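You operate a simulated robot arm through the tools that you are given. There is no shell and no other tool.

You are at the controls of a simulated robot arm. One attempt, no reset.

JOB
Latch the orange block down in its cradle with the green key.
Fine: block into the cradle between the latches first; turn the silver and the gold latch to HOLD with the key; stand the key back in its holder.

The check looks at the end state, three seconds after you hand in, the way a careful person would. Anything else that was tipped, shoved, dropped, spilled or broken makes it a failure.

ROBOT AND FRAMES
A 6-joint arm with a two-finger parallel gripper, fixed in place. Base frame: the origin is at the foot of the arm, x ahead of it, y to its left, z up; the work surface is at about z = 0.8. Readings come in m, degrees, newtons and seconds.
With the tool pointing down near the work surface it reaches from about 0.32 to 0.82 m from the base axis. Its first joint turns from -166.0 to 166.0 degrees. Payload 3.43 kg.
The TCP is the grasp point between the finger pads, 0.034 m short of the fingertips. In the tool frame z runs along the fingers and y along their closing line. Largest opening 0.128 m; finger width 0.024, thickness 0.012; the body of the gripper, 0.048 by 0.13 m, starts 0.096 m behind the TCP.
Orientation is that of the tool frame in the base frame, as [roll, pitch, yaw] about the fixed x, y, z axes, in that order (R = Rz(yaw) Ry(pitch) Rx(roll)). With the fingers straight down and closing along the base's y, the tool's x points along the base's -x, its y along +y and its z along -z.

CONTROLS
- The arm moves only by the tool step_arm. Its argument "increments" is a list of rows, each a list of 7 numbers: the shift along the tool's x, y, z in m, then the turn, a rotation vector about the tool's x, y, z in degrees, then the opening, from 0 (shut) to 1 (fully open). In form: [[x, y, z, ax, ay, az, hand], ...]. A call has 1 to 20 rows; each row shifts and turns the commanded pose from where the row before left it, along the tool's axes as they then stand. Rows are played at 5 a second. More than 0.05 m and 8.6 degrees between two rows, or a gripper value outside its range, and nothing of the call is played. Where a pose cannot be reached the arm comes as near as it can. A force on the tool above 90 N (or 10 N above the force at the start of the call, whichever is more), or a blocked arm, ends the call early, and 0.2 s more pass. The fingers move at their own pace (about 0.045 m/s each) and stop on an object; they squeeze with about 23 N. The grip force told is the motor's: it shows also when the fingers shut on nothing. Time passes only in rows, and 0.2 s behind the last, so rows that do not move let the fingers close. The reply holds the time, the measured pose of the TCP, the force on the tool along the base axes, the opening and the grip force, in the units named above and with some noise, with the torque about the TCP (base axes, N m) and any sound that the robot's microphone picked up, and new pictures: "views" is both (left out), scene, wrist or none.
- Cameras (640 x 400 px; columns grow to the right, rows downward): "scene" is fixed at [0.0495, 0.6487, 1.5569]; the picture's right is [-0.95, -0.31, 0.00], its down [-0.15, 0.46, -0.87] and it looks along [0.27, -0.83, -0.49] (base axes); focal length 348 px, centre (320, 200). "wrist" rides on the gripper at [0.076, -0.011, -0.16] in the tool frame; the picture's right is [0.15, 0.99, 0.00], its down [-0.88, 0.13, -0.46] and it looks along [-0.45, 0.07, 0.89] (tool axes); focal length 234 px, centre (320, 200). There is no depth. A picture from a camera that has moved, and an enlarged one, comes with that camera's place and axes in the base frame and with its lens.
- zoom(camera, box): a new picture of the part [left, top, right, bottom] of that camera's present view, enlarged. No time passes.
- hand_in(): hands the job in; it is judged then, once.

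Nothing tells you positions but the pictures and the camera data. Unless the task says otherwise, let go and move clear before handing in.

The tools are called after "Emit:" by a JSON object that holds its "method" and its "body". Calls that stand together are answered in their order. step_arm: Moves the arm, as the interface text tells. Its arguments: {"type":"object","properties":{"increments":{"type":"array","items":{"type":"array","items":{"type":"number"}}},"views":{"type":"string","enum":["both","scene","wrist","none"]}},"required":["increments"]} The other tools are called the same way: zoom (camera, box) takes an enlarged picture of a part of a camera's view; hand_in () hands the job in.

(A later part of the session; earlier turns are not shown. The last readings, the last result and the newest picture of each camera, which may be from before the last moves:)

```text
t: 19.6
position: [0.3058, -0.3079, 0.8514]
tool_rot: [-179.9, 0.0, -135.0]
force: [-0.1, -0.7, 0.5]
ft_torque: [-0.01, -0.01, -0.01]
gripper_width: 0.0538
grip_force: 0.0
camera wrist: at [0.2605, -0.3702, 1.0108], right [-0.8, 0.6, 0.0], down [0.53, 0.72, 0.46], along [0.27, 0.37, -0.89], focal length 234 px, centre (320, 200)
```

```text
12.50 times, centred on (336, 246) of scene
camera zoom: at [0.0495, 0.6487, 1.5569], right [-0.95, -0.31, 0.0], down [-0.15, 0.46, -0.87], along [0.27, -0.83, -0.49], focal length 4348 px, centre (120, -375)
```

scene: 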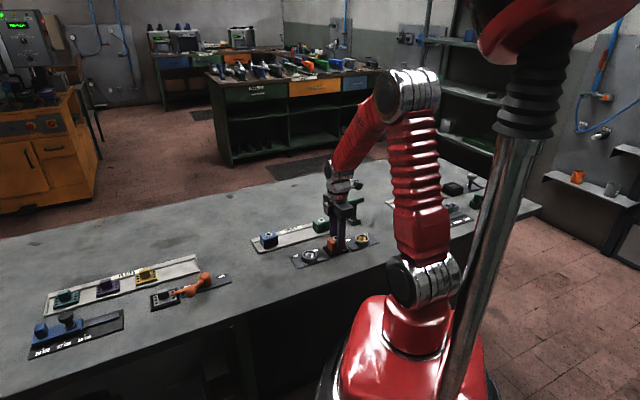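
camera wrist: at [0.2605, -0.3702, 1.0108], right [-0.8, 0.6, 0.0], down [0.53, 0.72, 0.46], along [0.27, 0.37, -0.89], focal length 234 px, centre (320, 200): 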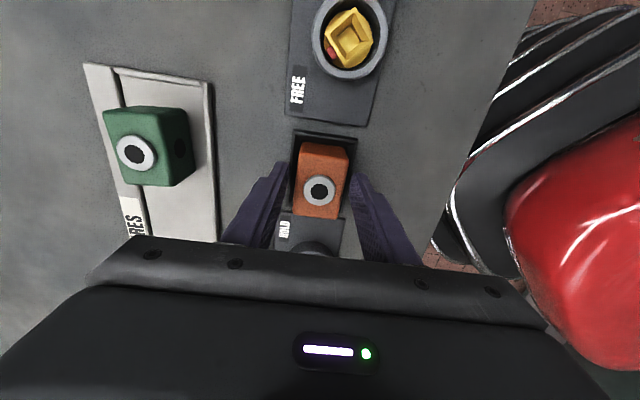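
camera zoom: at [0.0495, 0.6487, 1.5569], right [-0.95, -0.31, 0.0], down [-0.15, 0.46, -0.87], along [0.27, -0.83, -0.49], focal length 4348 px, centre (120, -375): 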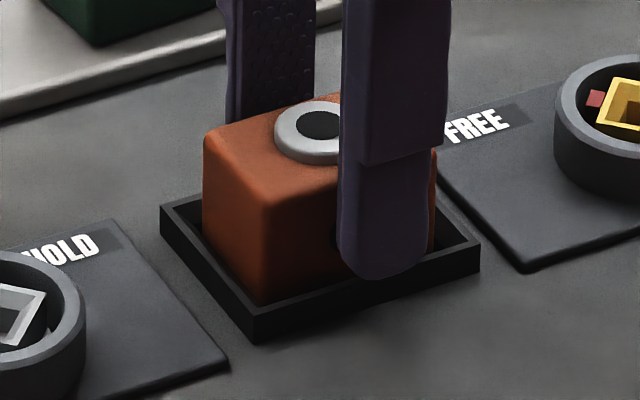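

The block sits in the cradle. I open a little more, lift straight up and check that it's level and seated.

Emit:
{"method": "step_arm", "body": {"increments": [[0, 0, 0, 0, 0, 0, 0.5], [0, 0, 0, 0, 0, 0, 0.5], [0, 0, -0.015, 0, 0, 0, 0.5], [0, 0, -0.03, 0, 0, 0, 0.5], [0, 0, -0.03, 0, 0, 0, 0.7], [0, 0, -0.025, 0, 0, 0, 0.7], [0, 0, 0, 0, 0, 0, 0.7]], "views": "both"}}

Emit:
{"method": "zoom", "body": {"camera": "wrist", "box": [280, 70, 360, 240]}}

Emit:
{"method": "zoom", "body": {"camera": "scene", "box": [295, 220, 375, 270]}}

```text
t: 21.2
position: [0.3071, -0.3071, 0.9516]
tool_rot: [180.0, 0.0, -134.9]
force: [0.7, 0.0, -0.4]
ft_torque: [0.03, -0.01, -0.01]
gripper_width: 0.0895
grip_force: 0.1
camera wrist: at [0.2602, -0.3698, 1.1115], right [-0.8, 0.6, 0.0], down [0.53, 0.72, 0.46], along [0.27, 0.37, -0.89], focal length 234 px, centre (320, 200)
```

scene: 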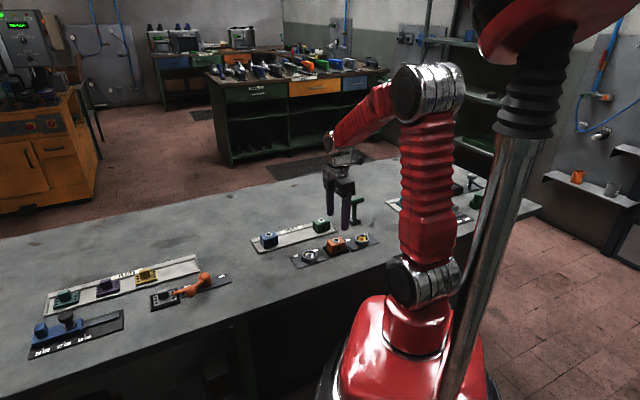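
wrist: 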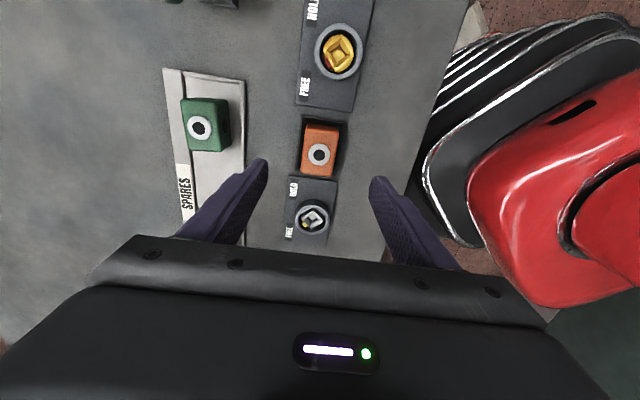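

```text
2.35 times, centred on (320, 155) of wrist
camera zoom: at [0.2602, -0.3698, 1.1115], right [-0.8, 0.6, 0.0], down [0.53, 0.72, 0.46], along [0.27, 0.37, -0.89], focal length 551 px, centre (320, 306)
```

zoom: 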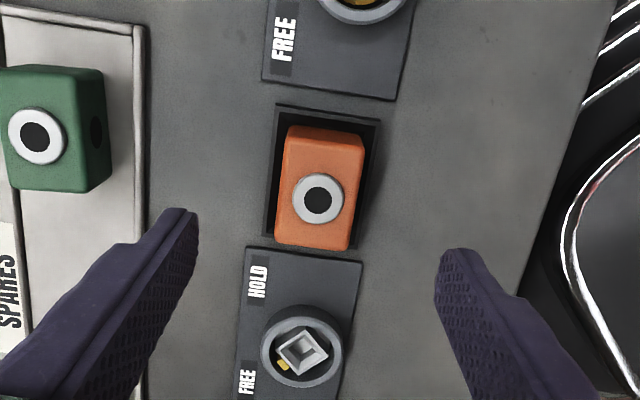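

```text
8.00 times, centred on (335, 245) of scene
camera zoom: at [0.0495, 0.6487, 1.5569], right [-0.95, -0.31, 0.0], down [-0.15, 0.46, -0.87], along [0.27, -0.83, -0.49], focal length 2783 px, centre (200, -160)
```

zoom: 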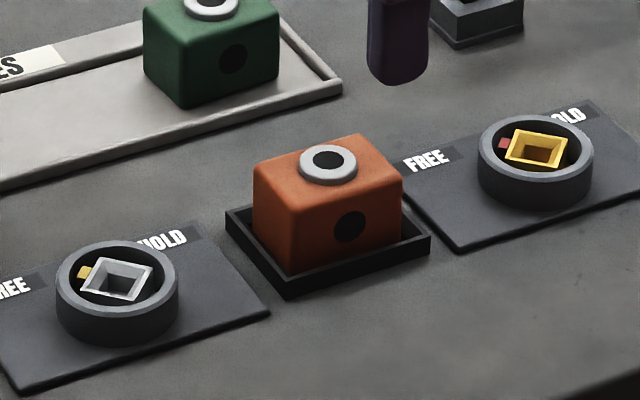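

The block is well seated. Now over to the green key, staying above its bar.

Emit:
{"method": "step_arm", "body": {"increments": [[0, 0, -0.035, 0, 0, 0, 0.7], [0.03, -0.0248, 0, 0, 0, 0, 0.7], [0.03, -0.0248, 0, 0, 0, 0, 0.7], [0.03, -0.0248, 0, 0, 0, 0, 0.7], [0.03, -0.0248, 0, 0, 0, 0, 0.7], [0.03, -0.0248, 0, 0, 0, 0, 0.7], [0, 0, 0, 0, 0, 0, 0.7]], "views": "wrist"}}

Emit:
{"method": "zoom", "body": {"camera": "wrist", "box": [280, 100, 360, 220]}}

Emit:
{"method": "zoom", "body": {"camera": "scene", "box": [330, 160, 390, 230]}}

```text
t: 22.8
position: [0.2888, -0.5011, 0.9865]
tool_rot: [-179.9, 0.0, -134.9]
force: [-0.7, 0.9, -0.6]
ft_torque: [0.01, 0.01, -0.01]
gripper_width: 0.0895
grip_force: 0.1
camera wrist: at [0.2424, -0.563, 1.1469], right [-0.8, 0.59, 0.0], down [0.53, 0.72, 0.46], along [0.27, 0.37, -0.89], focal length 234 px, centre (320, 200)
```

wrist: 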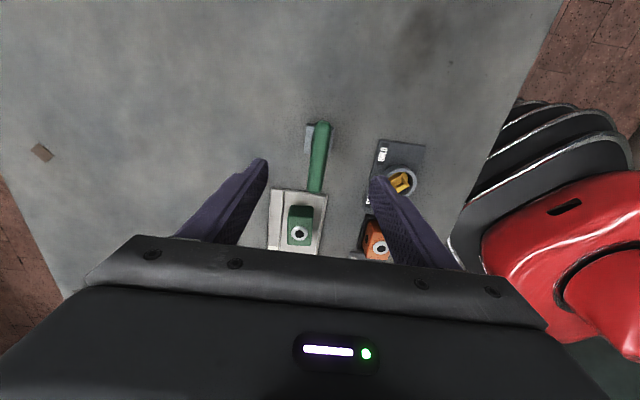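

```text
3.33 times, centred on (320, 160) of wrist
camera zoom: at [0.2424, -0.563, 1.1469], right [-0.8, 0.59, 0.0], down [0.53, 0.72, 0.46], along [0.27, 0.37, -0.89], focal length 781 px, centre (320, 333)
```

zoom: 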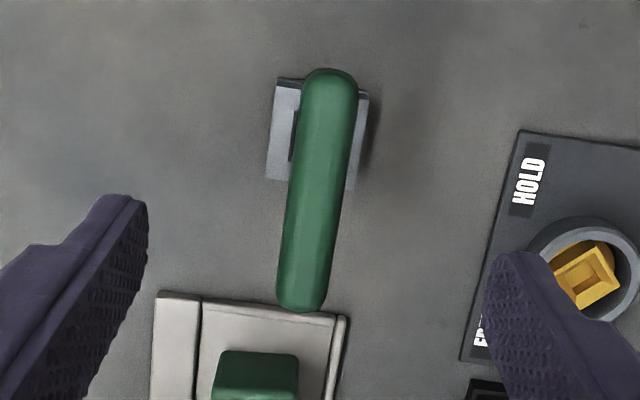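

```text
5.71 times, centred on (360, 195) of scene
camera zoom: at [0.0495, 0.6487, 1.5569], right [-0.95, -0.31, 0.0], down [-0.15, 0.46, -0.87], along [0.27, -0.83, -0.49], focal length 1988 px, centre (91, 229)
```

zoom: 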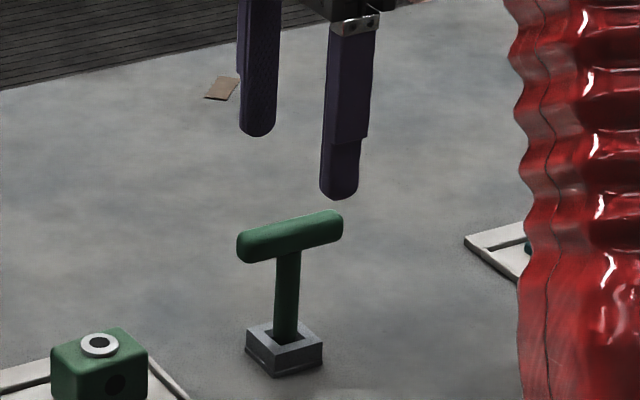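

The tool is aligned with the key's bar; I trim 1.7 mm and descend so that the bar lies between the pads (TCP z≈0.895).

Emit:
{"method": "step_arm", "body": {"increments": [[0, -0.0017, 0, 0, 0, 0, 0.6], [0, 0, 0.03, 0, 0, 0, 0.6], [0, 0, 0.03, 0, 0, 0, 0.6], [0, 0, 0.02, 0, 0, 0, 0.5], [0, 0, 0.0115, 0, 0, 0, 0.4], [0, 0, 0, 0, 0, 0, 0.4], [0, 0, 0, 0, 0, 0, 0.4]], "views": "wrist"}}

Emit:
{"method": "zoom", "body": {"camera": "wrist", "box": [260, 100, 380, 240]}}

Emit:
{"method": "zoom", "body": {"camera": "scene", "box": [330, 180, 390, 230]}}

```text
t: 24.4
position: [0.2917, -0.5025, 0.8958]
tool_rot: [-179.9, 0.0, -135.0]
force: [0.2, 1.0, 0.3]
ft_torque: [-0.01, -0.01, 0.0]
gripper_width: 0.0511
grip_force: 0.0
camera wrist: at [0.2444, -0.565, 1.055], right [-0.8, 0.6, 0.0], down [0.53, 0.72, 0.46], along [0.27, 0.37, -0.89], focal length 234 px, centre (320, 200)
```

wrist: 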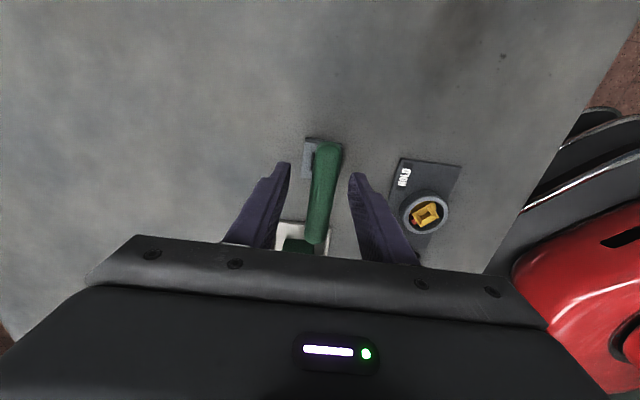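

```text
2.86 times, centred on (320, 170) of wrist
camera zoom: at [0.2444, -0.565, 1.055], right [-0.8, 0.6, 0.0], down [0.53, 0.72, 0.46], along [0.27, 0.37, -0.89], focal length 669 px, centre (320, 286)
```

zoom: 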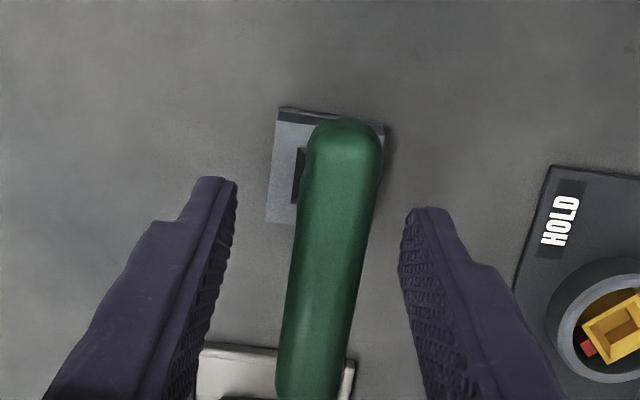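

```text
8.00 times, centred on (360, 205) of scene
camera zoom: at [0.0495, 0.6487, 1.5569], right [-0.95, -0.31, 0.0], down [-0.15, 0.46, -0.87], along [0.27, -0.83, -0.49], focal length 2783 px, centre (0, 160)
```

zoom: 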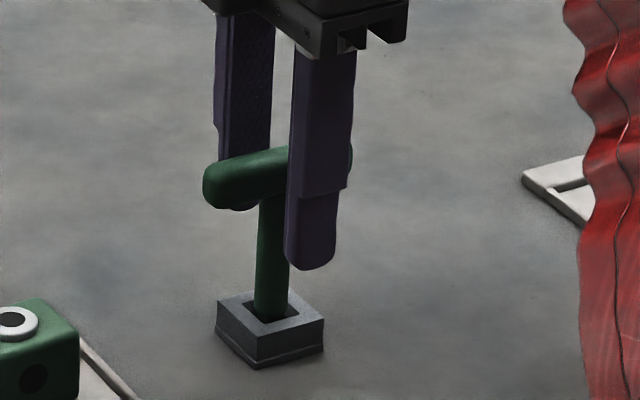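

Bar is centred between the fingers within a millimetre. Closing on it.

Emit:
{"method": "step_arm", "body": {"increments": [[0, 0, 0, 0, 0, 0, 0.25], [0, 0, 0, 0, 0, 0, 0.15], [0, 0, 0, 0, 0, 0, 0], [0, 0, 0, 0, 0, 0, 0], [0, 0, 0, 0, 0, 0, 0], [0, 0, 0, 0, 0, 0, 0]], "views": "wrist"}}

Emit:
{"method": "zoom", "body": {"camera": "wrist", "box": [260, 100, 380, 240]}}

Emit:
{"method": "zoom", "body": {"camera": "scene", "box": [330, 180, 390, 230]}}

```text
t: 25.8
position: [0.2905, -0.5022, 0.8963]
tool_rot: [-180.0, -0.1, -134.9]
force: [-0.5, 0.0, 0.7]
ft_torque: [0.04, 0.04, 0.03]
gripper_width: 0.0177
grip_force: 23.1
camera wrist: at [0.2444, -0.565, 1.0551], right [-0.8, 0.6, 0.0], down [0.53, 0.72, 0.46], along [0.27, 0.37, -0.89], focal length 234 px, centre (320, 200)
```

wrist: 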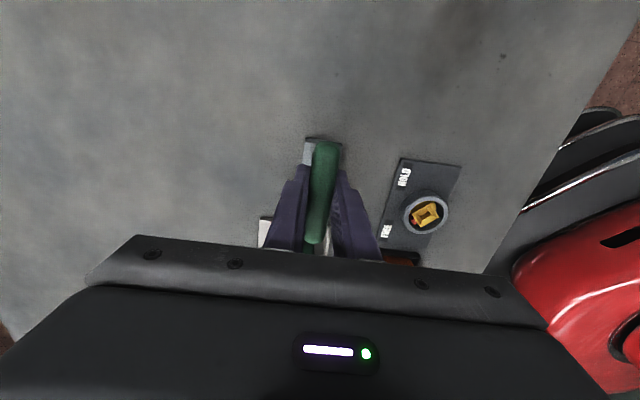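

```text
2.86 times, centred on (320, 170) of wrist
camera zoom: at [0.2444, -0.565, 1.0551], right [-0.8, 0.6, 0.0], down [0.53, 0.72, 0.46], along [0.27, 0.37, -0.89], focal length 669 px, centre (320, 286)
```

zoom: 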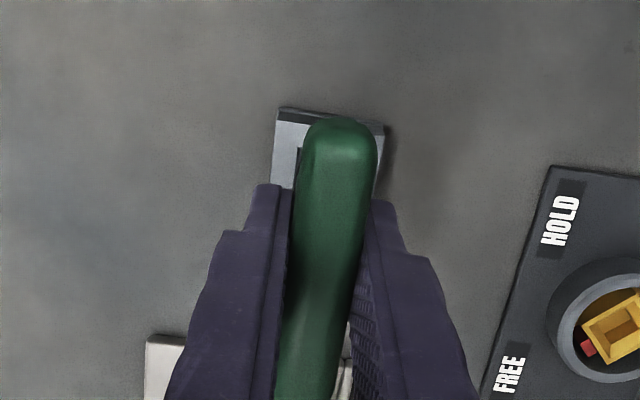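

```text
8.00 times, centred on (360, 205) of scene
camera zoom: at [0.0495, 0.6487, 1.5569], right [-0.95, -0.31, 0.0], down [-0.15, 0.46, -0.87], along [0.27, -0.83, -0.49], focal length 2783 px, centre (0, 160)
```

zoom: 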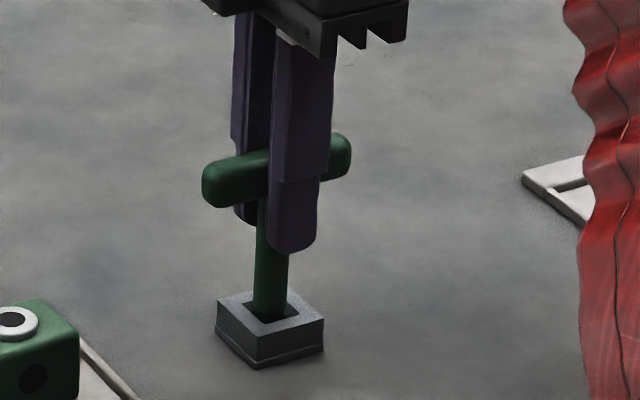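

Key gripped (0.0177 m). Remembering this pose for the return, I lift it straight up and look at the stem's end.

Emit:
{"method": "step_arm", "body": {"increments": [[0, 0, -0.01, 0, 0, 0, 0], [0, 0, -0.02, 0, 0, 0, 0], [0, 0, -0.02, 0, 0, 0, 0], [0, 0, -0.02, 0, 0, 0, 0], [0, 0, 0, 0, 0, 0, 0]], "views": "both"}}

Emit:
{"method": "zoom", "body": {"camera": "scene", "box": [330, 170, 390, 230]}}

Emit:
{"method": "zoom", "body": {"camera": "wrist", "box": [260, 100, 380, 240]}}

```text
t: 27.0
position: [0.2898, -0.5028, 0.965]
tool_rot: [-179.9, 0.0, -135.1]
force: [0.3, -0.5, -1.4]
ft_torque: [-0.03, -0.02, -0.01]
gripper_width: 0.0175
grip_force: 23.4
camera wrist: at [0.2441, -0.5652, 1.125], right [-0.8, 0.6, 0.0], down [0.53, 0.72, 0.46], along [0.27, 0.37, -0.89], focal length 234 px, centre (320, 200)
```

scene: 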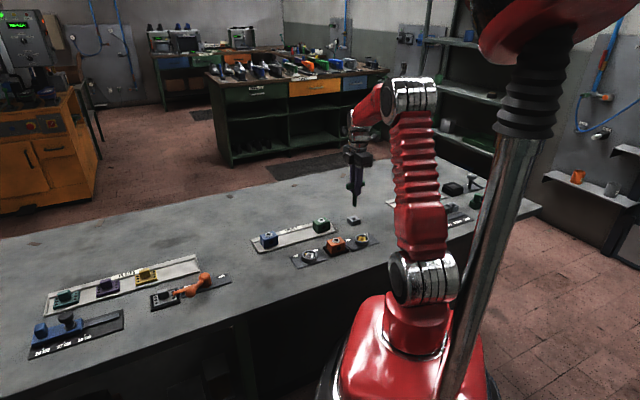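
wrist: 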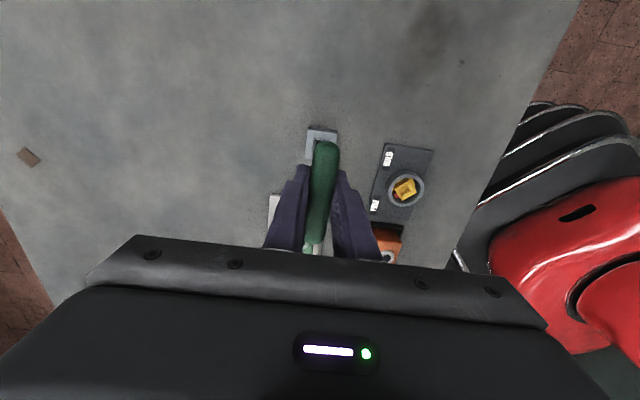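

```text
6.67 times, centred on (360, 200) of scene
camera zoom: at [0.0495, 0.6487, 1.5569], right [-0.95, -0.31, 0.0], down [-0.15, 0.46, -0.87], along [0.27, -0.83, -0.49], focal length 2319 px, centre (53, 200)
```

zoom: 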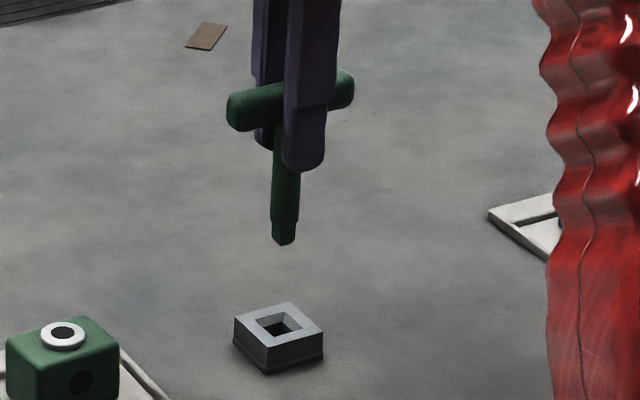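

```text
2.86 times, centred on (320, 170) of wrist
camera zoom: at [0.2441, -0.5652, 1.125], right [-0.8, 0.6, 0.0], down [0.53, 0.72, 0.46], along [0.27, 0.37, -0.89], focal length 669 px, centre (320, 286)
```

zoom: 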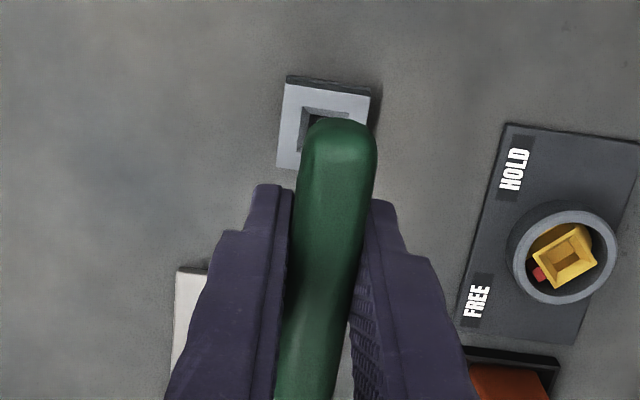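

Emit:
{"method": "zoom", "body": {"camera": "scene", "box": [347, 182, 367, 212]}}

Emit:
{"method": "zoom", "body": {"camera": "scene", "box": [340, 210, 366, 230]}}

Emit:
{"method": "zoom", "body": {"camera": "wrist", "box": [380, 160, 430, 210]}}

```text
13.33 times, centred on (357, 197) of scene
camera zoom: at [0.0495, 0.6487, 1.5569], right [-0.95, -0.31, 0.0], down [-0.15, 0.46, -0.87], along [0.27, -0.83, -0.49], focal length 4638 px, centre (-173, 240)
```

zoom: 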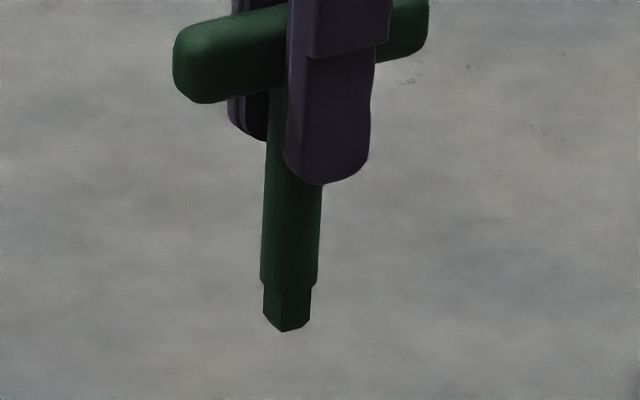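

```text
16.00 times, centred on (353, 220) of scene
camera zoom: at [0.0495, 0.6487, 1.5569], right [-0.95, -0.31, 0.0], down [-0.15, 0.46, -0.87], along [0.27, -0.83, -0.49], focal length 5566 px, centre (-208, -120)
```

zoom: 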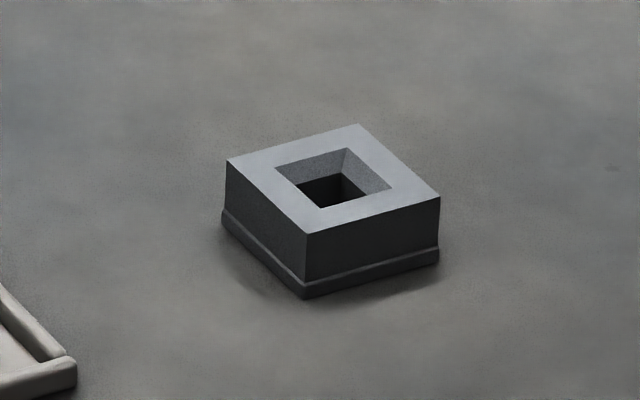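

```text
8.00 times, centred on (405, 185) of wrist
camera zoom: at [0.2441, -0.5652, 1.125], right [-0.8, 0.6, 0.0], down [0.53, 0.72, 0.46], along [0.27, 0.37, -0.89], focal length 1873 px, centre (-360, 320)
```

zoom: 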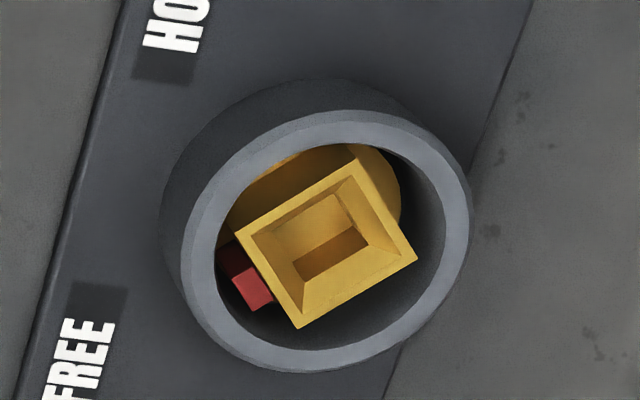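

The key has a round shaft with a square tip aligned with its bar; the gold socket's sides lie along base x/y with centre ≈(0.229,-0.378), so the key must be turned 45° before insertion. I'll carry the key to a spot where the camera sees the silver latch clearly.

Emit:
{"method": "step_arm", "body": {"increments": [[0, 0, -0.02, 0, 0, 0, 0], [-0.0416, 0, 0, 0, 0, 0, 0], [-0.0416, 0, 0, 0, 0, 0, 0], [-0.0416, 0, 0, 0, 0, 0, 0], [-0.0416, 0, 0, 0, 0, 0, 0], [-0.0416, 0, 0, 0, 0, 0, 0], [0, 0, 0, 0, 0, 0, 0]], "views": "both"}}

Emit:
{"method": "zoom", "body": {"camera": "wrist", "box": [370, 140, 440, 220]}}

Emit:
{"method": "zoom", "body": {"camera": "scene", "box": [240, 180, 400, 280]}}

```text
t: 28.6
position: [0.4369, -0.3558, 0.9866]
tool_rot: [180.0, 0.1, -135.1]
force: [-0.1, 0.2, -1.5]
ft_torque: [0.01, 0.02, -0.01]
gripper_width: 0.0177
grip_force: 23.1
camera wrist: at [0.3906, -0.4182, 1.1449], right [-0.8, 0.6, 0.0], down [0.53, 0.72, 0.46], along [0.27, 0.37, -0.89], focal length 234 px, centre (320, 200)
```

scene: 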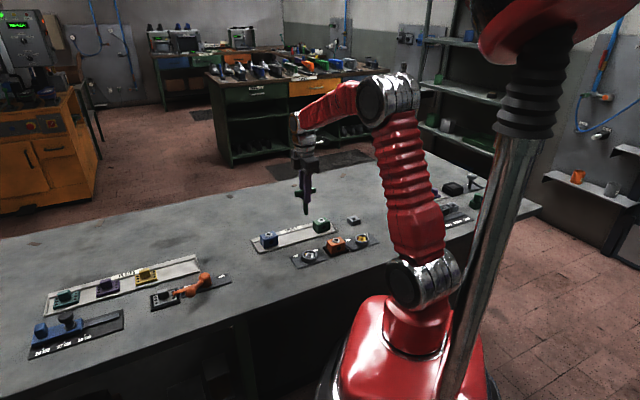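
wrist: 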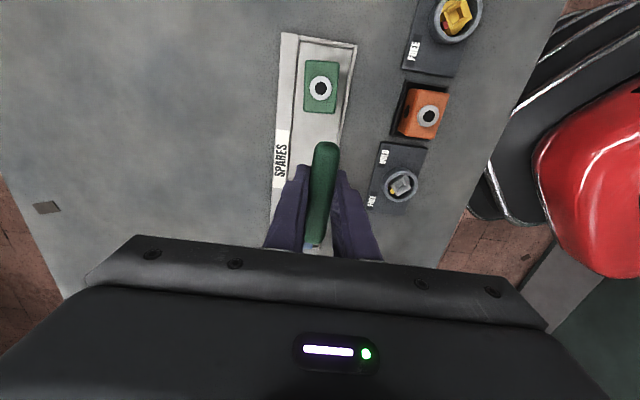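

```text
5.00 times, centred on (405, 180) of wrist
camera zoom: at [0.3906, -0.4182, 1.1449], right [-0.8, 0.6, 0.0], down [0.53, 0.72, 0.46], along [0.27, 0.37, -0.89], focal length 1171 px, centre (-105, 300)
```

zoom: 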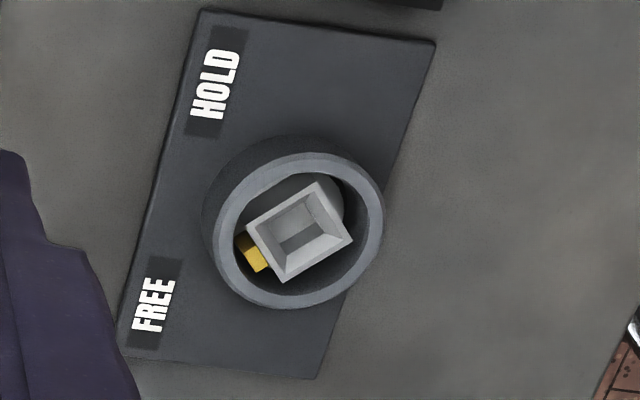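

```text
4.00 times, centred on (320, 230) of scene
camera zoom: at [0.0495, 0.6487, 1.5569], right [-0.95, -0.31, 0.0], down [-0.15, 0.46, -0.87], along [0.27, -0.83, -0.49], focal length 1392 px, centre (320, 80)
```

zoom: 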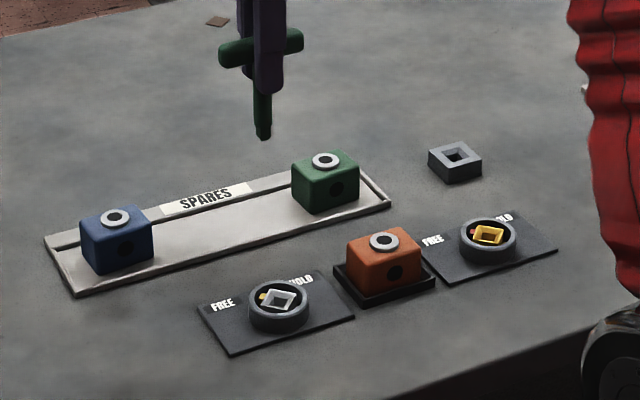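

The silver socket centre is ≈(0.3774,-0.229), also square to base x/y. I turn the key 45° (yaw −90°) up here, then move above the silver latch.

Emit:
{"method": "step_arm", "body": {"increments": [[0, 0, 0, 0, 0, -7.5, 0], [0, 0, 0, 0, 0, -7.5, 0], [0, 0, 0, 0, 0, -7.5, 0], [0, 0, 0, 0, 0, -7.5, 0], [0, 0, 0, 0, 0, -7.5, 0], [0, 0, 0, 0, 0, -7.5, 0], [0, 0, 0, 0, 0, 0, 0]], "views": "scene"}}

```text
t: 30.2
position: [0.4382, -0.3562, 0.9854]
tool_rot: [179.9, -0.1, -90.0]
force: [-0.8, 0.0, -1.5]
ft_torque: [-0.02, 0.0, -0.01]
gripper_width: 0.0176
grip_force: 23.4
```

scene: 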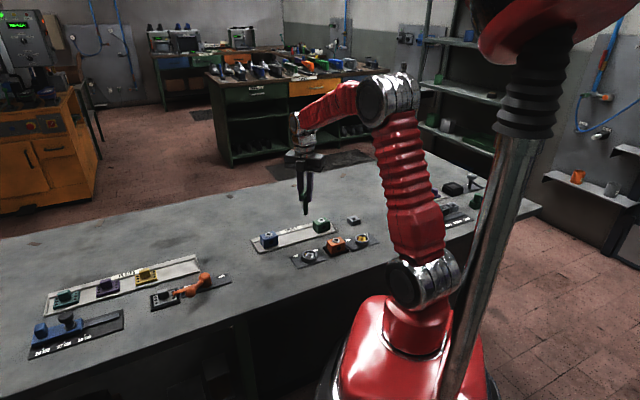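

Emit:
{"method": "step_arm", "body": {"increments": [[-0.0424, 0.0198, 0, 0, 0, 0, 0], [-0.0424, 0.0198, 0, 0, 0, 0, 0], [-0.0424, 0.0198, 0, 0, 0, 0, 0], [0, 0, 0, 0, 0, 0, 0]], "views": "both"}}

Emit:
{"method": "zoom", "body": {"camera": "wrist", "box": [260, 80, 380, 240]}}

Emit:
{"method": "zoom", "body": {"camera": "scene", "box": [280, 210, 350, 270]}}

```text
t: 31.2
position: [0.3778, -0.2281, 0.9854]
tool_rot: [-180.0, -0.2, -90.0]
force: [-0.3, -0.2, -2.5]
ft_torque: [0.0, 0.01, -0.02]
gripper_width: 0.0176
grip_force: 22.8
camera wrist: at [0.3879, -0.3042, 1.1453], right [-0.99, -0.15, 0.0], down [-0.13, 0.88, 0.45], along [-0.07, 0.45, -0.89], focal length 234 px, centre (320, 200)
```

scene: 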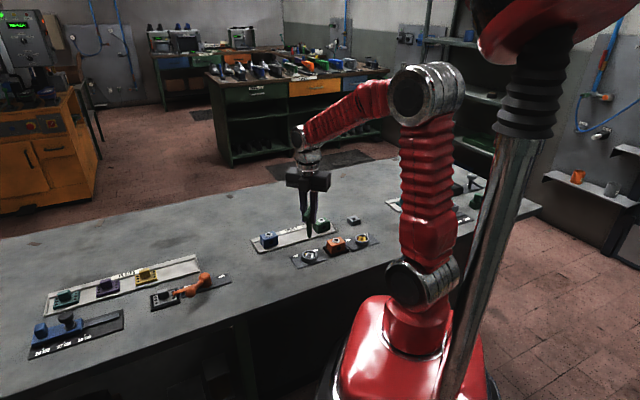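
wrist: 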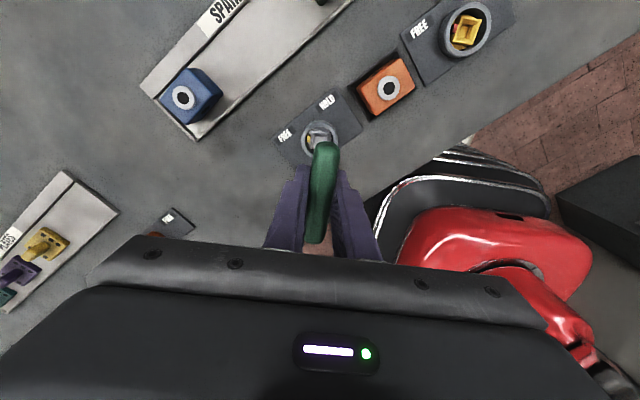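

```text
2.50 times, centred on (320, 160) of wrist
camera zoom: at [0.3879, -0.3042, 1.1453], right [-0.99, -0.15, 0.0], down [-0.13, 0.88, 0.45], along [-0.07, 0.45, -0.89], focal length 585 px, centre (320, 300)
```

zoom: 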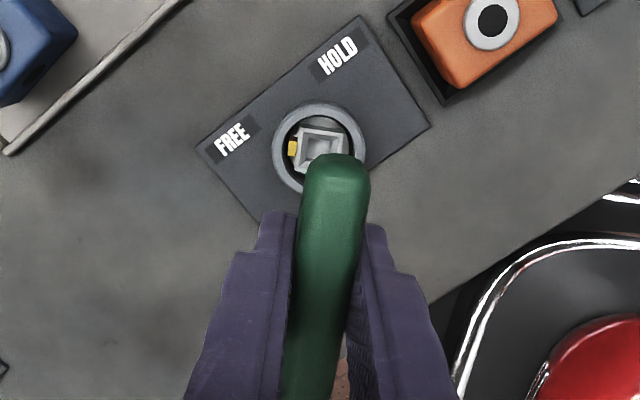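

```text
6.67 times, centred on (315, 240) of scene
camera zoom: at [0.0495, 0.6487, 1.5569], right [-0.95, -0.31, 0.0], down [-0.15, 0.46, -0.87], along [0.27, -0.83, -0.49], focal length 2319 px, centre (353, -67)
```

zoom: 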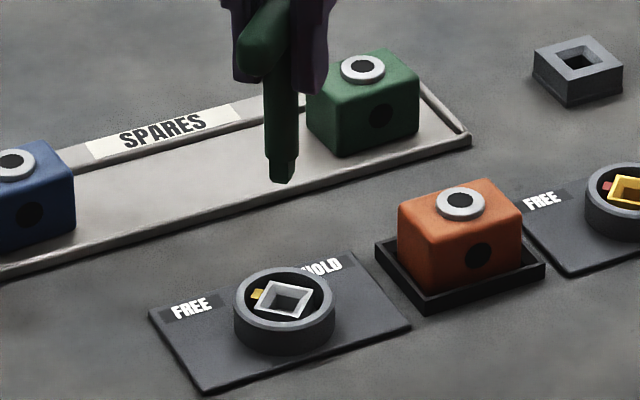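

The key is over the silver latch; I trim by about 2.5 mm and lower until the tip is a few millimetres above the socket, then compare.

Emit:
{"method": "step_arm", "body": {"increments": [[0.0025, -0.0004, 0, 0, 0, 0, 0], [0, 0, 0.025, 0, 0, 0, 0], [0, 0, 0.02, 0, 0, 0, 0], [0, 0, 0.015, 0, 0, 0, 0], [0, 0, 0, 0, 0, 0, 0]], "views": "none"}}

Emit:
{"method": "zoom", "body": {"camera": "wrist", "box": [260, 80, 380, 240]}}

Emit:
{"method": "zoom", "body": {"camera": "scene", "box": [290, 230, 334, 270]}}

```text
t: 32.4
position: [0.3778, -0.2322, 0.9237]
tool_rot: [-179.9, -0.1, -90.0]
force: [0.5, 0.2, -1.4]
ft_torque: [0.04, -0.03, 0.0]
gripper_width: 0.0178
grip_force: 22.9
```

```text
2.50 times, centred on (320, 160) of wrist
camera zoom: at [0.3886, -0.3074, 1.0843], right [-0.99, -0.15, 0.0], down [-0.13, 0.88, 0.45], along [-0.07, 0.45, -0.89], focal length 585 px, centre (320, 300)
```

zoom: 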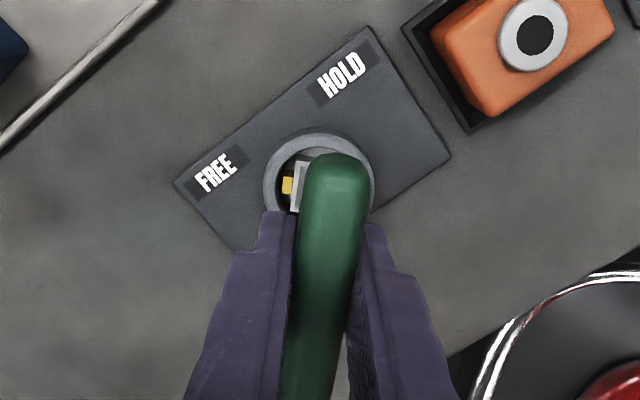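

```text
10.00 times, centred on (312, 250) of scene
camera zoom: at [0.0495, 0.6487, 1.5569], right [-0.95, -0.31, 0.0], down [-0.15, 0.46, -0.87], along [0.27, -0.83, -0.49], focal length 3479 px, centre (400, -300)
```

zoom: 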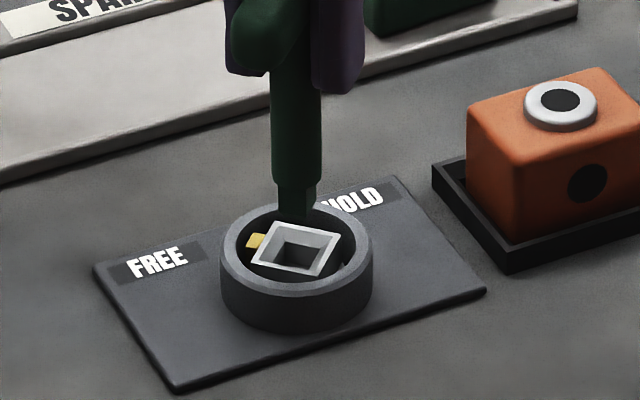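

The tip is centred over the socket in both views. Lowering another centimetre and checking again.

Emit:
{"method": "step_arm", "body": {"increments": [[-0.0004, 0, 0.005, 0, 0, 0, 0], [0, 0, 0.005, 0, 0, 0, 0], [0, 0, 0, 0, 0, 0, 0]], "views": "none"}}

Emit:
{"method": "zoom", "body": {"camera": "scene", "box": [296, 236, 326, 262]}}

Emit:
{"method": "zoom", "body": {"camera": "wrist", "box": [270, 100, 370, 200]}}

```text
t: 33.2
position: [0.378, -0.2303, 0.9136]
tool_rot: [-180.0, 0.0, -90.0]
force: [0.4, 0.2, -1.9]
ft_torque: [0.03, -0.01, 0.0]
gripper_width: 0.0178
grip_force: 23.0
```

```text
15.38 times, centred on (311, 249) of scene
camera zoom: at [0.0495, 0.6487, 1.5569], right [-0.95, -0.31, 0.0], down [-0.15, 0.46, -0.87], along [0.27, -0.83, -0.49], focal length 5352 px, centre (458, -554)
```

zoom: 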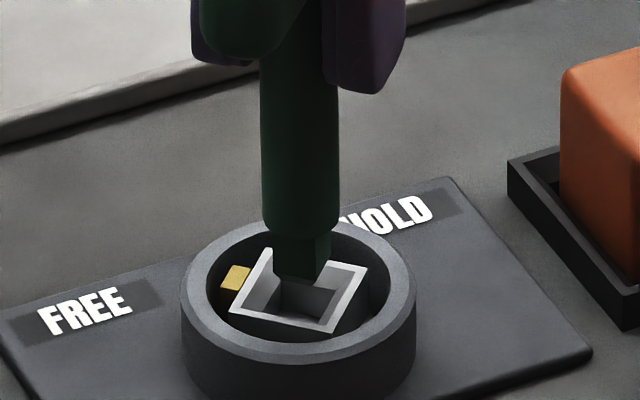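

```text
4.00 times, centred on (320, 150) of wrist
camera zoom: at [0.3884, -0.3069, 1.0741], right [-0.99, -0.15, 0.0], down [-0.13, 0.88, 0.46], along [-0.07, 0.45, -0.89], focal length 937 px, centre (320, 400)
```

zoom: 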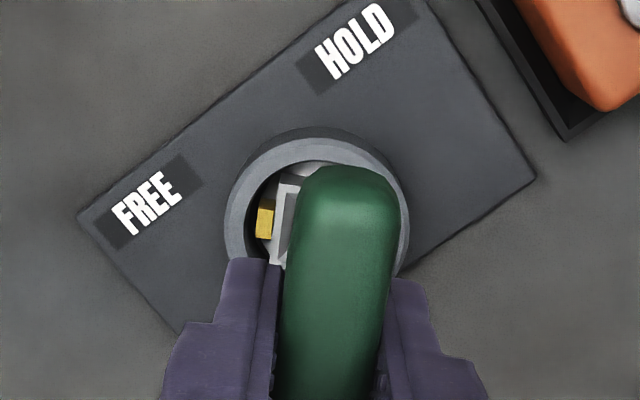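

Alignment holds in both views. Lowering slowly into the socket while watching force.

Emit:
{"method": "step_arm", "body": {"increments": [[0, 0, 0.002, 0, 0, 0, 0], [0, 0, 0.002, 0, 0, 0, 0], [0, 0, 0, 0, 0, 0, 0]], "views": "none"}}

Emit:
{"method": "zoom", "body": {"camera": "scene", "box": [296, 236, 326, 262]}}

```text
t: 34.0
position: [0.3771, -0.2306, 0.9112]
tool_rot: [-179.9, 0.0, -90.0]
force: [0.7, -0.3, -1.5]
ft_torque: [-0.03, -0.03, -0.03]
gripper_width: 0.0177
grip_force: 23.1
```

```text
15.38 times, centred on (311, 249) of scene
camera zoom: at [0.0495, 0.6487, 1.5569], right [-0.95, -0.31, 0.0], down [-0.15, 0.46, -0.87], along [0.27, -0.83, -0.49], focal length 5352 px, centre (458, -554)
```

zoom: 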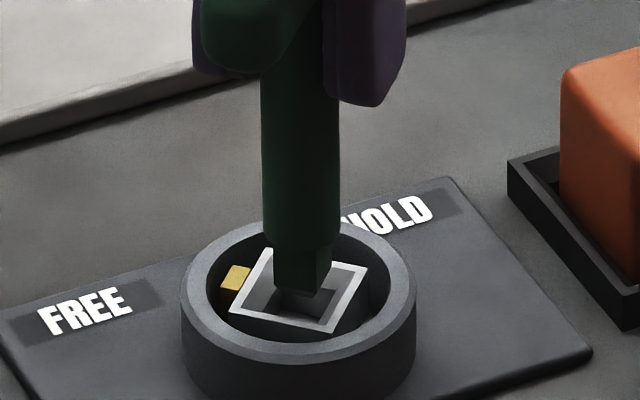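

Emit:
{"method": "step_arm", "body": {"increments": [[0, 0, 0.0015, 0, 0, 0, 0], [0, 0, 0.0015, 0, 0, 0, 0], [0, 0, 0, 0, 0, 0, 0]], "views": "none"}}

Emit:
{"method": "zoom", "body": {"camera": "scene", "box": [296, 236, 326, 262]}}

```text
t: 34.8
position: [0.3777, -0.2306, 0.9078]
tool_rot: [179.9, 0.0, -90.0]
force: [0.8, 0.5, -2.0]
ft_torque: [0.0, -0.02, -0.02]
gripper_width: 0.0177
grip_force: 23.1
```

```text
15.38 times, centred on (311, 249) of scene
camera zoom: at [0.0495, 0.6487, 1.5569], right [-0.95, -0.31, 0.0], down [-0.15, 0.46, -0.87], along [0.27, -0.83, -0.49], focal length 5352 px, centre (458, -554)
```

zoom: 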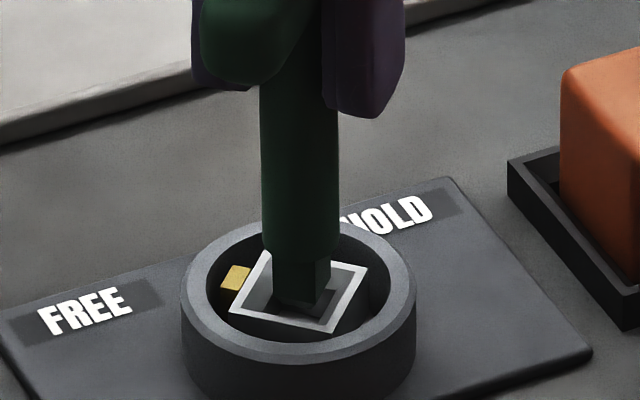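

Emit:
{"method": "step_arm", "body": {"increments": [[0, 0, 0.001, 0, 0, 0, 0], [0, 0, 0.001, 0, 0, 0, 0], [0, 0, 0.001, 0, 0, 0, 0], [0, 0, 0, 0, 0, 0, 0]], "views": "none"}}

Emit:
{"method": "zoom", "body": {"camera": "scene", "box": [296, 236, 326, 262]}}

```text
t: 35.8
position: [0.3777, -0.2315, 0.9044]
tool_rot: [-180.0, -0.1, -90.0]
force: [0.7, -0.9, -1.7]
ft_torque: [-0.04, -0.01, -0.02]
gripper_width: 0.0175
grip_force: 22.5
```

```text
15.38 times, centred on (311, 249) of scene
camera zoom: at [0.0495, 0.6487, 1.5569], right [-0.95, -0.31, 0.0], down [-0.15, 0.46, -0.87], along [0.27, -0.83, -0.49], focal length 5352 px, centre (458, -554)
```

zoom: 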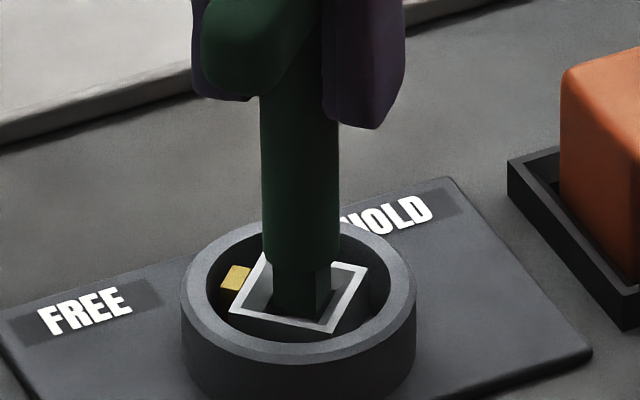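

Emit:
{"method": "step_arm", "body": {"increments": [[0, 0, 0.001, 0, 0, 0, 0], [0, 0, 0.001, 0, 0, 0, 0], [0, 0, 0, 0, 0, 0, 0]], "views": "none"}}

Emit:
{"method": "zoom", "body": {"camera": "scene", "box": [296, 236, 326, 262]}}

```text
t: 36.6
position: [0.3781, -0.2309, 0.902]
tool_rot: [180.0, -0.1, -90.0]
force: [-0.6, -0.5, -1.5]
ft_torque: [-0.03, -0.01, 0.01]
gripper_width: 0.0182
grip_force: 22.5
```

```text
15.38 times, centred on (311, 249) of scene
camera zoom: at [0.0495, 0.6487, 1.5569], right [-0.95, -0.31, 0.0], down [-0.15, 0.46, -0.87], along [0.27, -0.83, -0.49], focal length 5352 px, centre (458, -554)
```

zoom: 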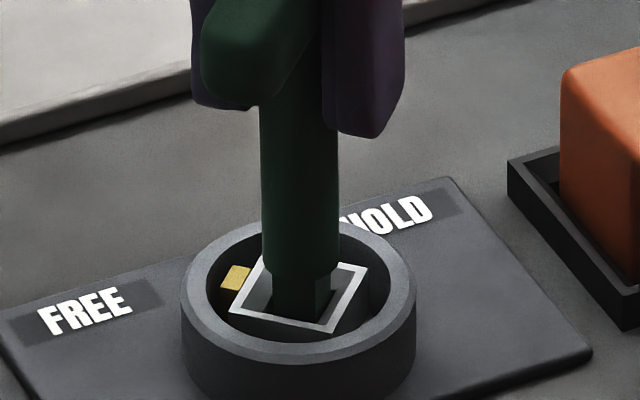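

Emit:
{"method": "step_arm", "body": {"increments": [[0, 0, 0.001, 0, 0, 0, 0], [0, 0, 0.001, 0, 0, 0, 0], [0, 0, 0, 0, 0, 0, 0]], "views": "none"}}

Emit:
{"method": "zoom", "body": {"camera": "scene", "box": [296, 236, 326, 262]}}

```text
t: 37.4
position: [0.3769, -0.2316, 0.8988]
tool_rot: [-179.9, -0.1, -90.0]
force: [0.4, -0.3, -1.0]
ft_torque: [0.02, 0.0, -0.01]
gripper_width: 0.0177
grip_force: 23.1
```

```text
15.38 times, centred on (311, 249) of scene
camera zoom: at [0.0495, 0.6487, 1.5569], right [-0.95, -0.31, 0.0], down [-0.15, 0.46, -0.87], along [0.27, -0.83, -0.49], focal length 5352 px, centre (458, -554)
```

zoom: 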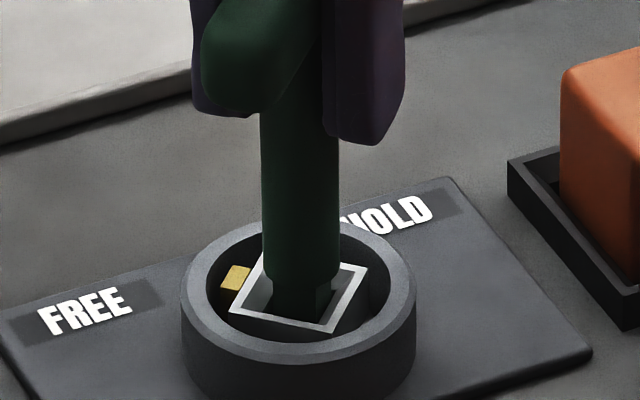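

Emit:
{"method": "step_arm", "body": {"increments": [[0, 0, 0.001, 0, 0, 0, 0], [0, 0, 0, 0, 0, 0, 0]], "views": "none"}}

```text
t: 38.0
position: [0.378, -0.2304, 0.9]
tool_rot: [180.0, -0.1, -90.0]
force: [0.0, 0.3, -1.3]
ft_torque: [0.01, -0.01, -0.06]
gripper_width: 0.0175
grip_force: 23.2
```

Emit:
{"method": "step_arm", "body": {"increments": [[0, 0, 0.001, 0, 0, 0, 0], [0, 0, 0, 0, 0, 0, 0]], "views": "none"}}

Emit:
{"method": "zoom", "body": {"camera": "scene", "box": [296, 236, 326, 262]}}

```text
t: 38.6
position: [0.3787, -0.2319, 0.8993]
tool_rot: [-180.0, -0.1, -89.9]
force: [0.3, 0.1, -1.8]
ft_torque: [-0.01, -0.02, -0.01]
gripper_width: 0.0178
grip_force: 23.2
```

```text
15.38 times, centred on (311, 249) of scene
camera zoom: at [0.0495, 0.6487, 1.5569], right [-0.95, -0.31, 0.0], down [-0.15, 0.46, -0.87], along [0.27, -0.83, -0.49], focal length 5352 px, centre (458, -554)
```

zoom: 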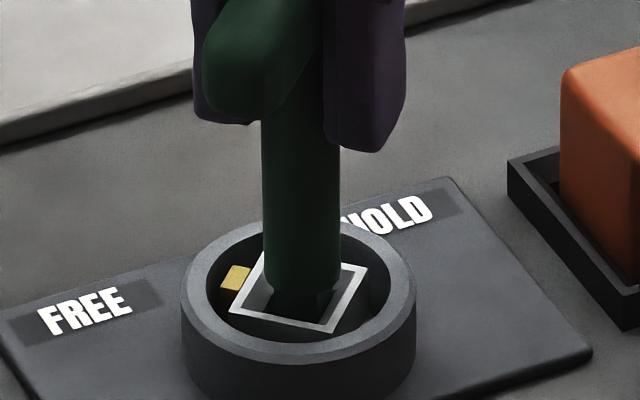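

Emit:
{"method": "step_arm", "body": {"increments": [[0, 0, 0.001, 0, 0, 0, 0], [0, 0, 0, 0, 0, 0, 0]], "views": "none"}}

```text
t: 39.2
position: [0.3771, -0.2308, 0.8977]
tool_rot: [-179.8, 0.0, -90.1]
force: [-1.1, 1.3, 8.7]
ft_torque: [0.15, 0.12, -0.02]
gripper_width: 0.0177
grip_force: 23.3
```

Emit:
{"method": "zoom", "body": {"camera": "scene", "box": [302, 242, 322, 258]}}

Emit:
{"method": "zoom", "body": {"camera": "wrist", "box": [280, 120, 360, 190]}}

```text
16.00 times, centred on (312, 250) of scene
camera zoom: at [0.0495, 0.6487, 1.5569], right [-0.95, -0.31, 0.0], down [-0.15, 0.46, -0.87], along [0.27, -0.83, -0.49], focal length 5566 px, centre (448, -600)
```

zoom: 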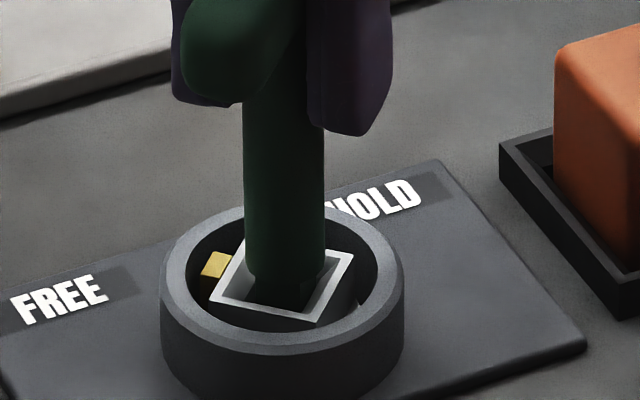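

```text
5.71 times, centred on (320, 155) of wrist
camera zoom: at [0.3884, -0.3071, 1.0581], right [-0.99, -0.15, 0.0], down [-0.13, 0.88, 0.45], along [-0.07, 0.45, -0.89], focal length 1338 px, centre (320, 457)
```

zoom: 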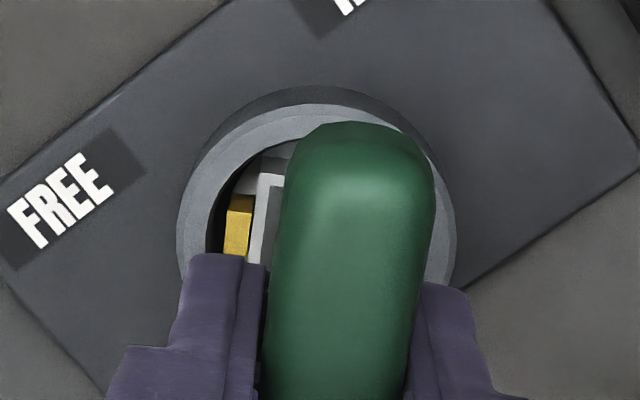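

Light contact (≈10 N) at TCP z≈0.8975. I press half a millimetre more to learn whether the tip is bottomed or resting on an edge.

Emit:
{"method": "step_arm", "body": {"increments": [[0, 0, 0.0005, 0, 0, 0, 0], [0, 0, 0, 0, 0, 0, 0]], "views": "none"}}

```text
t: 39.8
position: [0.3784, -0.2313, 0.8965]
tool_rot: [-179.9, -0.1, -90.0]
force: [-1.5, 0.8, 21.7]
ft_torque: [0.2, 0.11, 0.03]
gripper_width: 0.0178
grip_force: 23.3
```

The contact is stiff, and the shoulder is level with the socket rim, so the square tip appears fully seated. I back off most of the pressure and try a first 30° turn clockwise (towards HOLD), watching torque and the marker.

Emit:
{"method": "step_arm", "body": {"increments": [[0, 0, -0.0008, 0, 0, 0, 0], [0, 0.0001, 0, 0, 0, 5, 0], [0, 0.0001, 0, 0, 0, 5, 0], [0, 0.0001, 0, 0, 0, 5, 0], [0, 0.0001, 0, 0, 0, 5, 0], [0, 0, 0, 0, 0, 0, 0]], "views": "wrist"}}

Emit:
{"method": "zoom", "body": {"camera": "scene", "box": [296, 236, 326, 262]}}

Emit:
{"method": "zoom", "body": {"camera": "wrist", "box": [270, 110, 370, 200]}}

```text
t: 41.2
position: [0.3769, -0.2303, 0.8978]
tool_rot: [-179.9, 0.0, -109.9]
force: [1.2, 1.9, 4.8]
ft_torque: [0.18, -0.1, -0.01]
gripper_width: 0.0177
grip_force: 22.7
camera wrist: at [0.3611, -0.3061, 1.0578], right [-0.98, 0.2, 0.0], down [0.18, 0.87, 0.46], along [0.09, 0.45, -0.89], focal length 234 px, centre (320, 200)
```

wrist: 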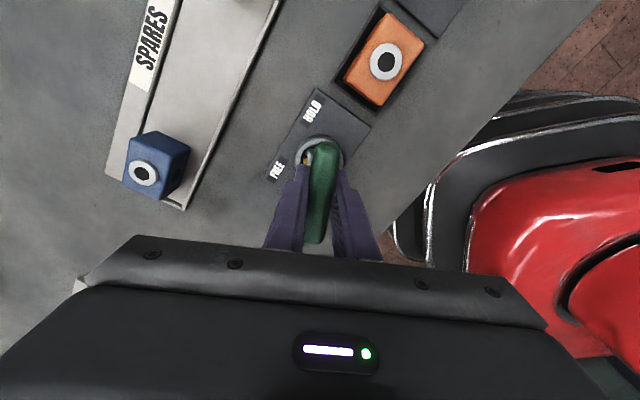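

```text
15.38 times, centred on (311, 249) of scene
camera zoom: at [0.0495, 0.6487, 1.5569], right [-0.95, -0.31, 0.0], down [-0.15, 0.46, -0.87], along [0.27, -0.83, -0.49], focal length 5352 px, centre (458, -554)
```

zoom: 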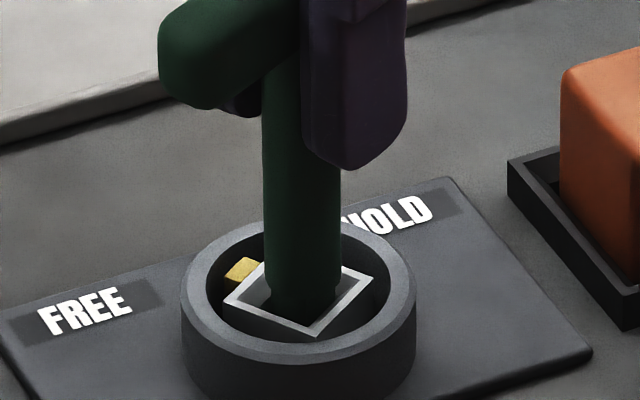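

```text
4.44 times, centred on (320, 155) of wrist
camera zoom: at [0.3611, -0.3061, 1.0578], right [-0.98, 0.2, 0.0], down [0.18, 0.87, 0.46], along [0.09, 0.45, -0.89], focal length 1041 px, centre (320, 400)
```

zoom: 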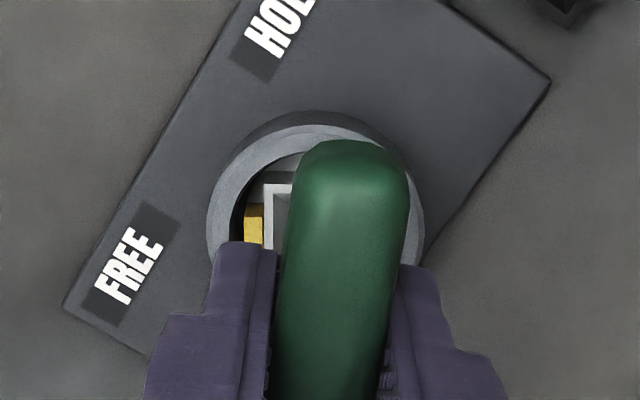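

The socket and its marker turn with the key. Continuing the turn.

Emit:
{"method": "step_arm", "body": {"increments": [[0, 0.0001, 0, 0, 0, 5, 0], [0, 0.0001, 0, 0, 0, 5, 0], [0, 0.0001, 0, 0, 0, 5, 0], [0, 0.0001, 0, 0, 0, 5, 0], [0, 0.0001, 0, 0, 0, 5, 0], [0, 0.0001, 0, 0, 0, 5, 0], [0, 0.0001, 0, 0, 0, 5, 0], [0, 0, 0, 0, 0, 0, 0]], "views": "none"}}

Emit:
{"method": "zoom", "body": {"camera": "scene", "box": [296, 236, 326, 262]}}

```text
t: 43.0
position: [0.3768, -0.2305, 0.8982]
tool_rot: [-179.9, 0.1, -145.0]
force: [5.9, 3.4, 0.4]
ft_torque: [0.35, -0.48, 0.04]
gripper_width: 0.0177
grip_force: 23.4
```

```text
15.38 times, centred on (311, 249) of scene
camera zoom: at [0.0495, 0.6487, 1.5569], right [-0.95, -0.31, 0.0], down [-0.15, 0.46, -0.87], along [0.27, -0.83, -0.49], focal length 5352 px, centre (458, -554)
```

zoom: 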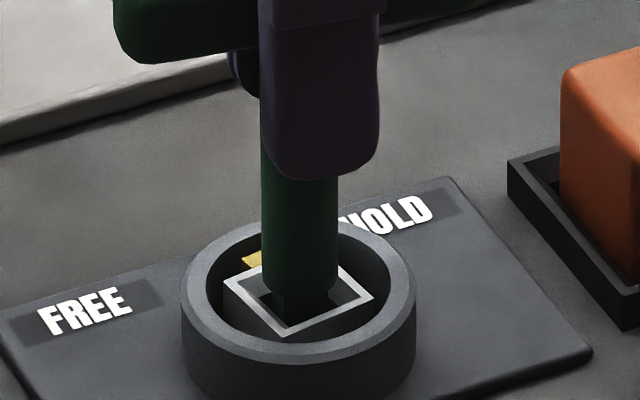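

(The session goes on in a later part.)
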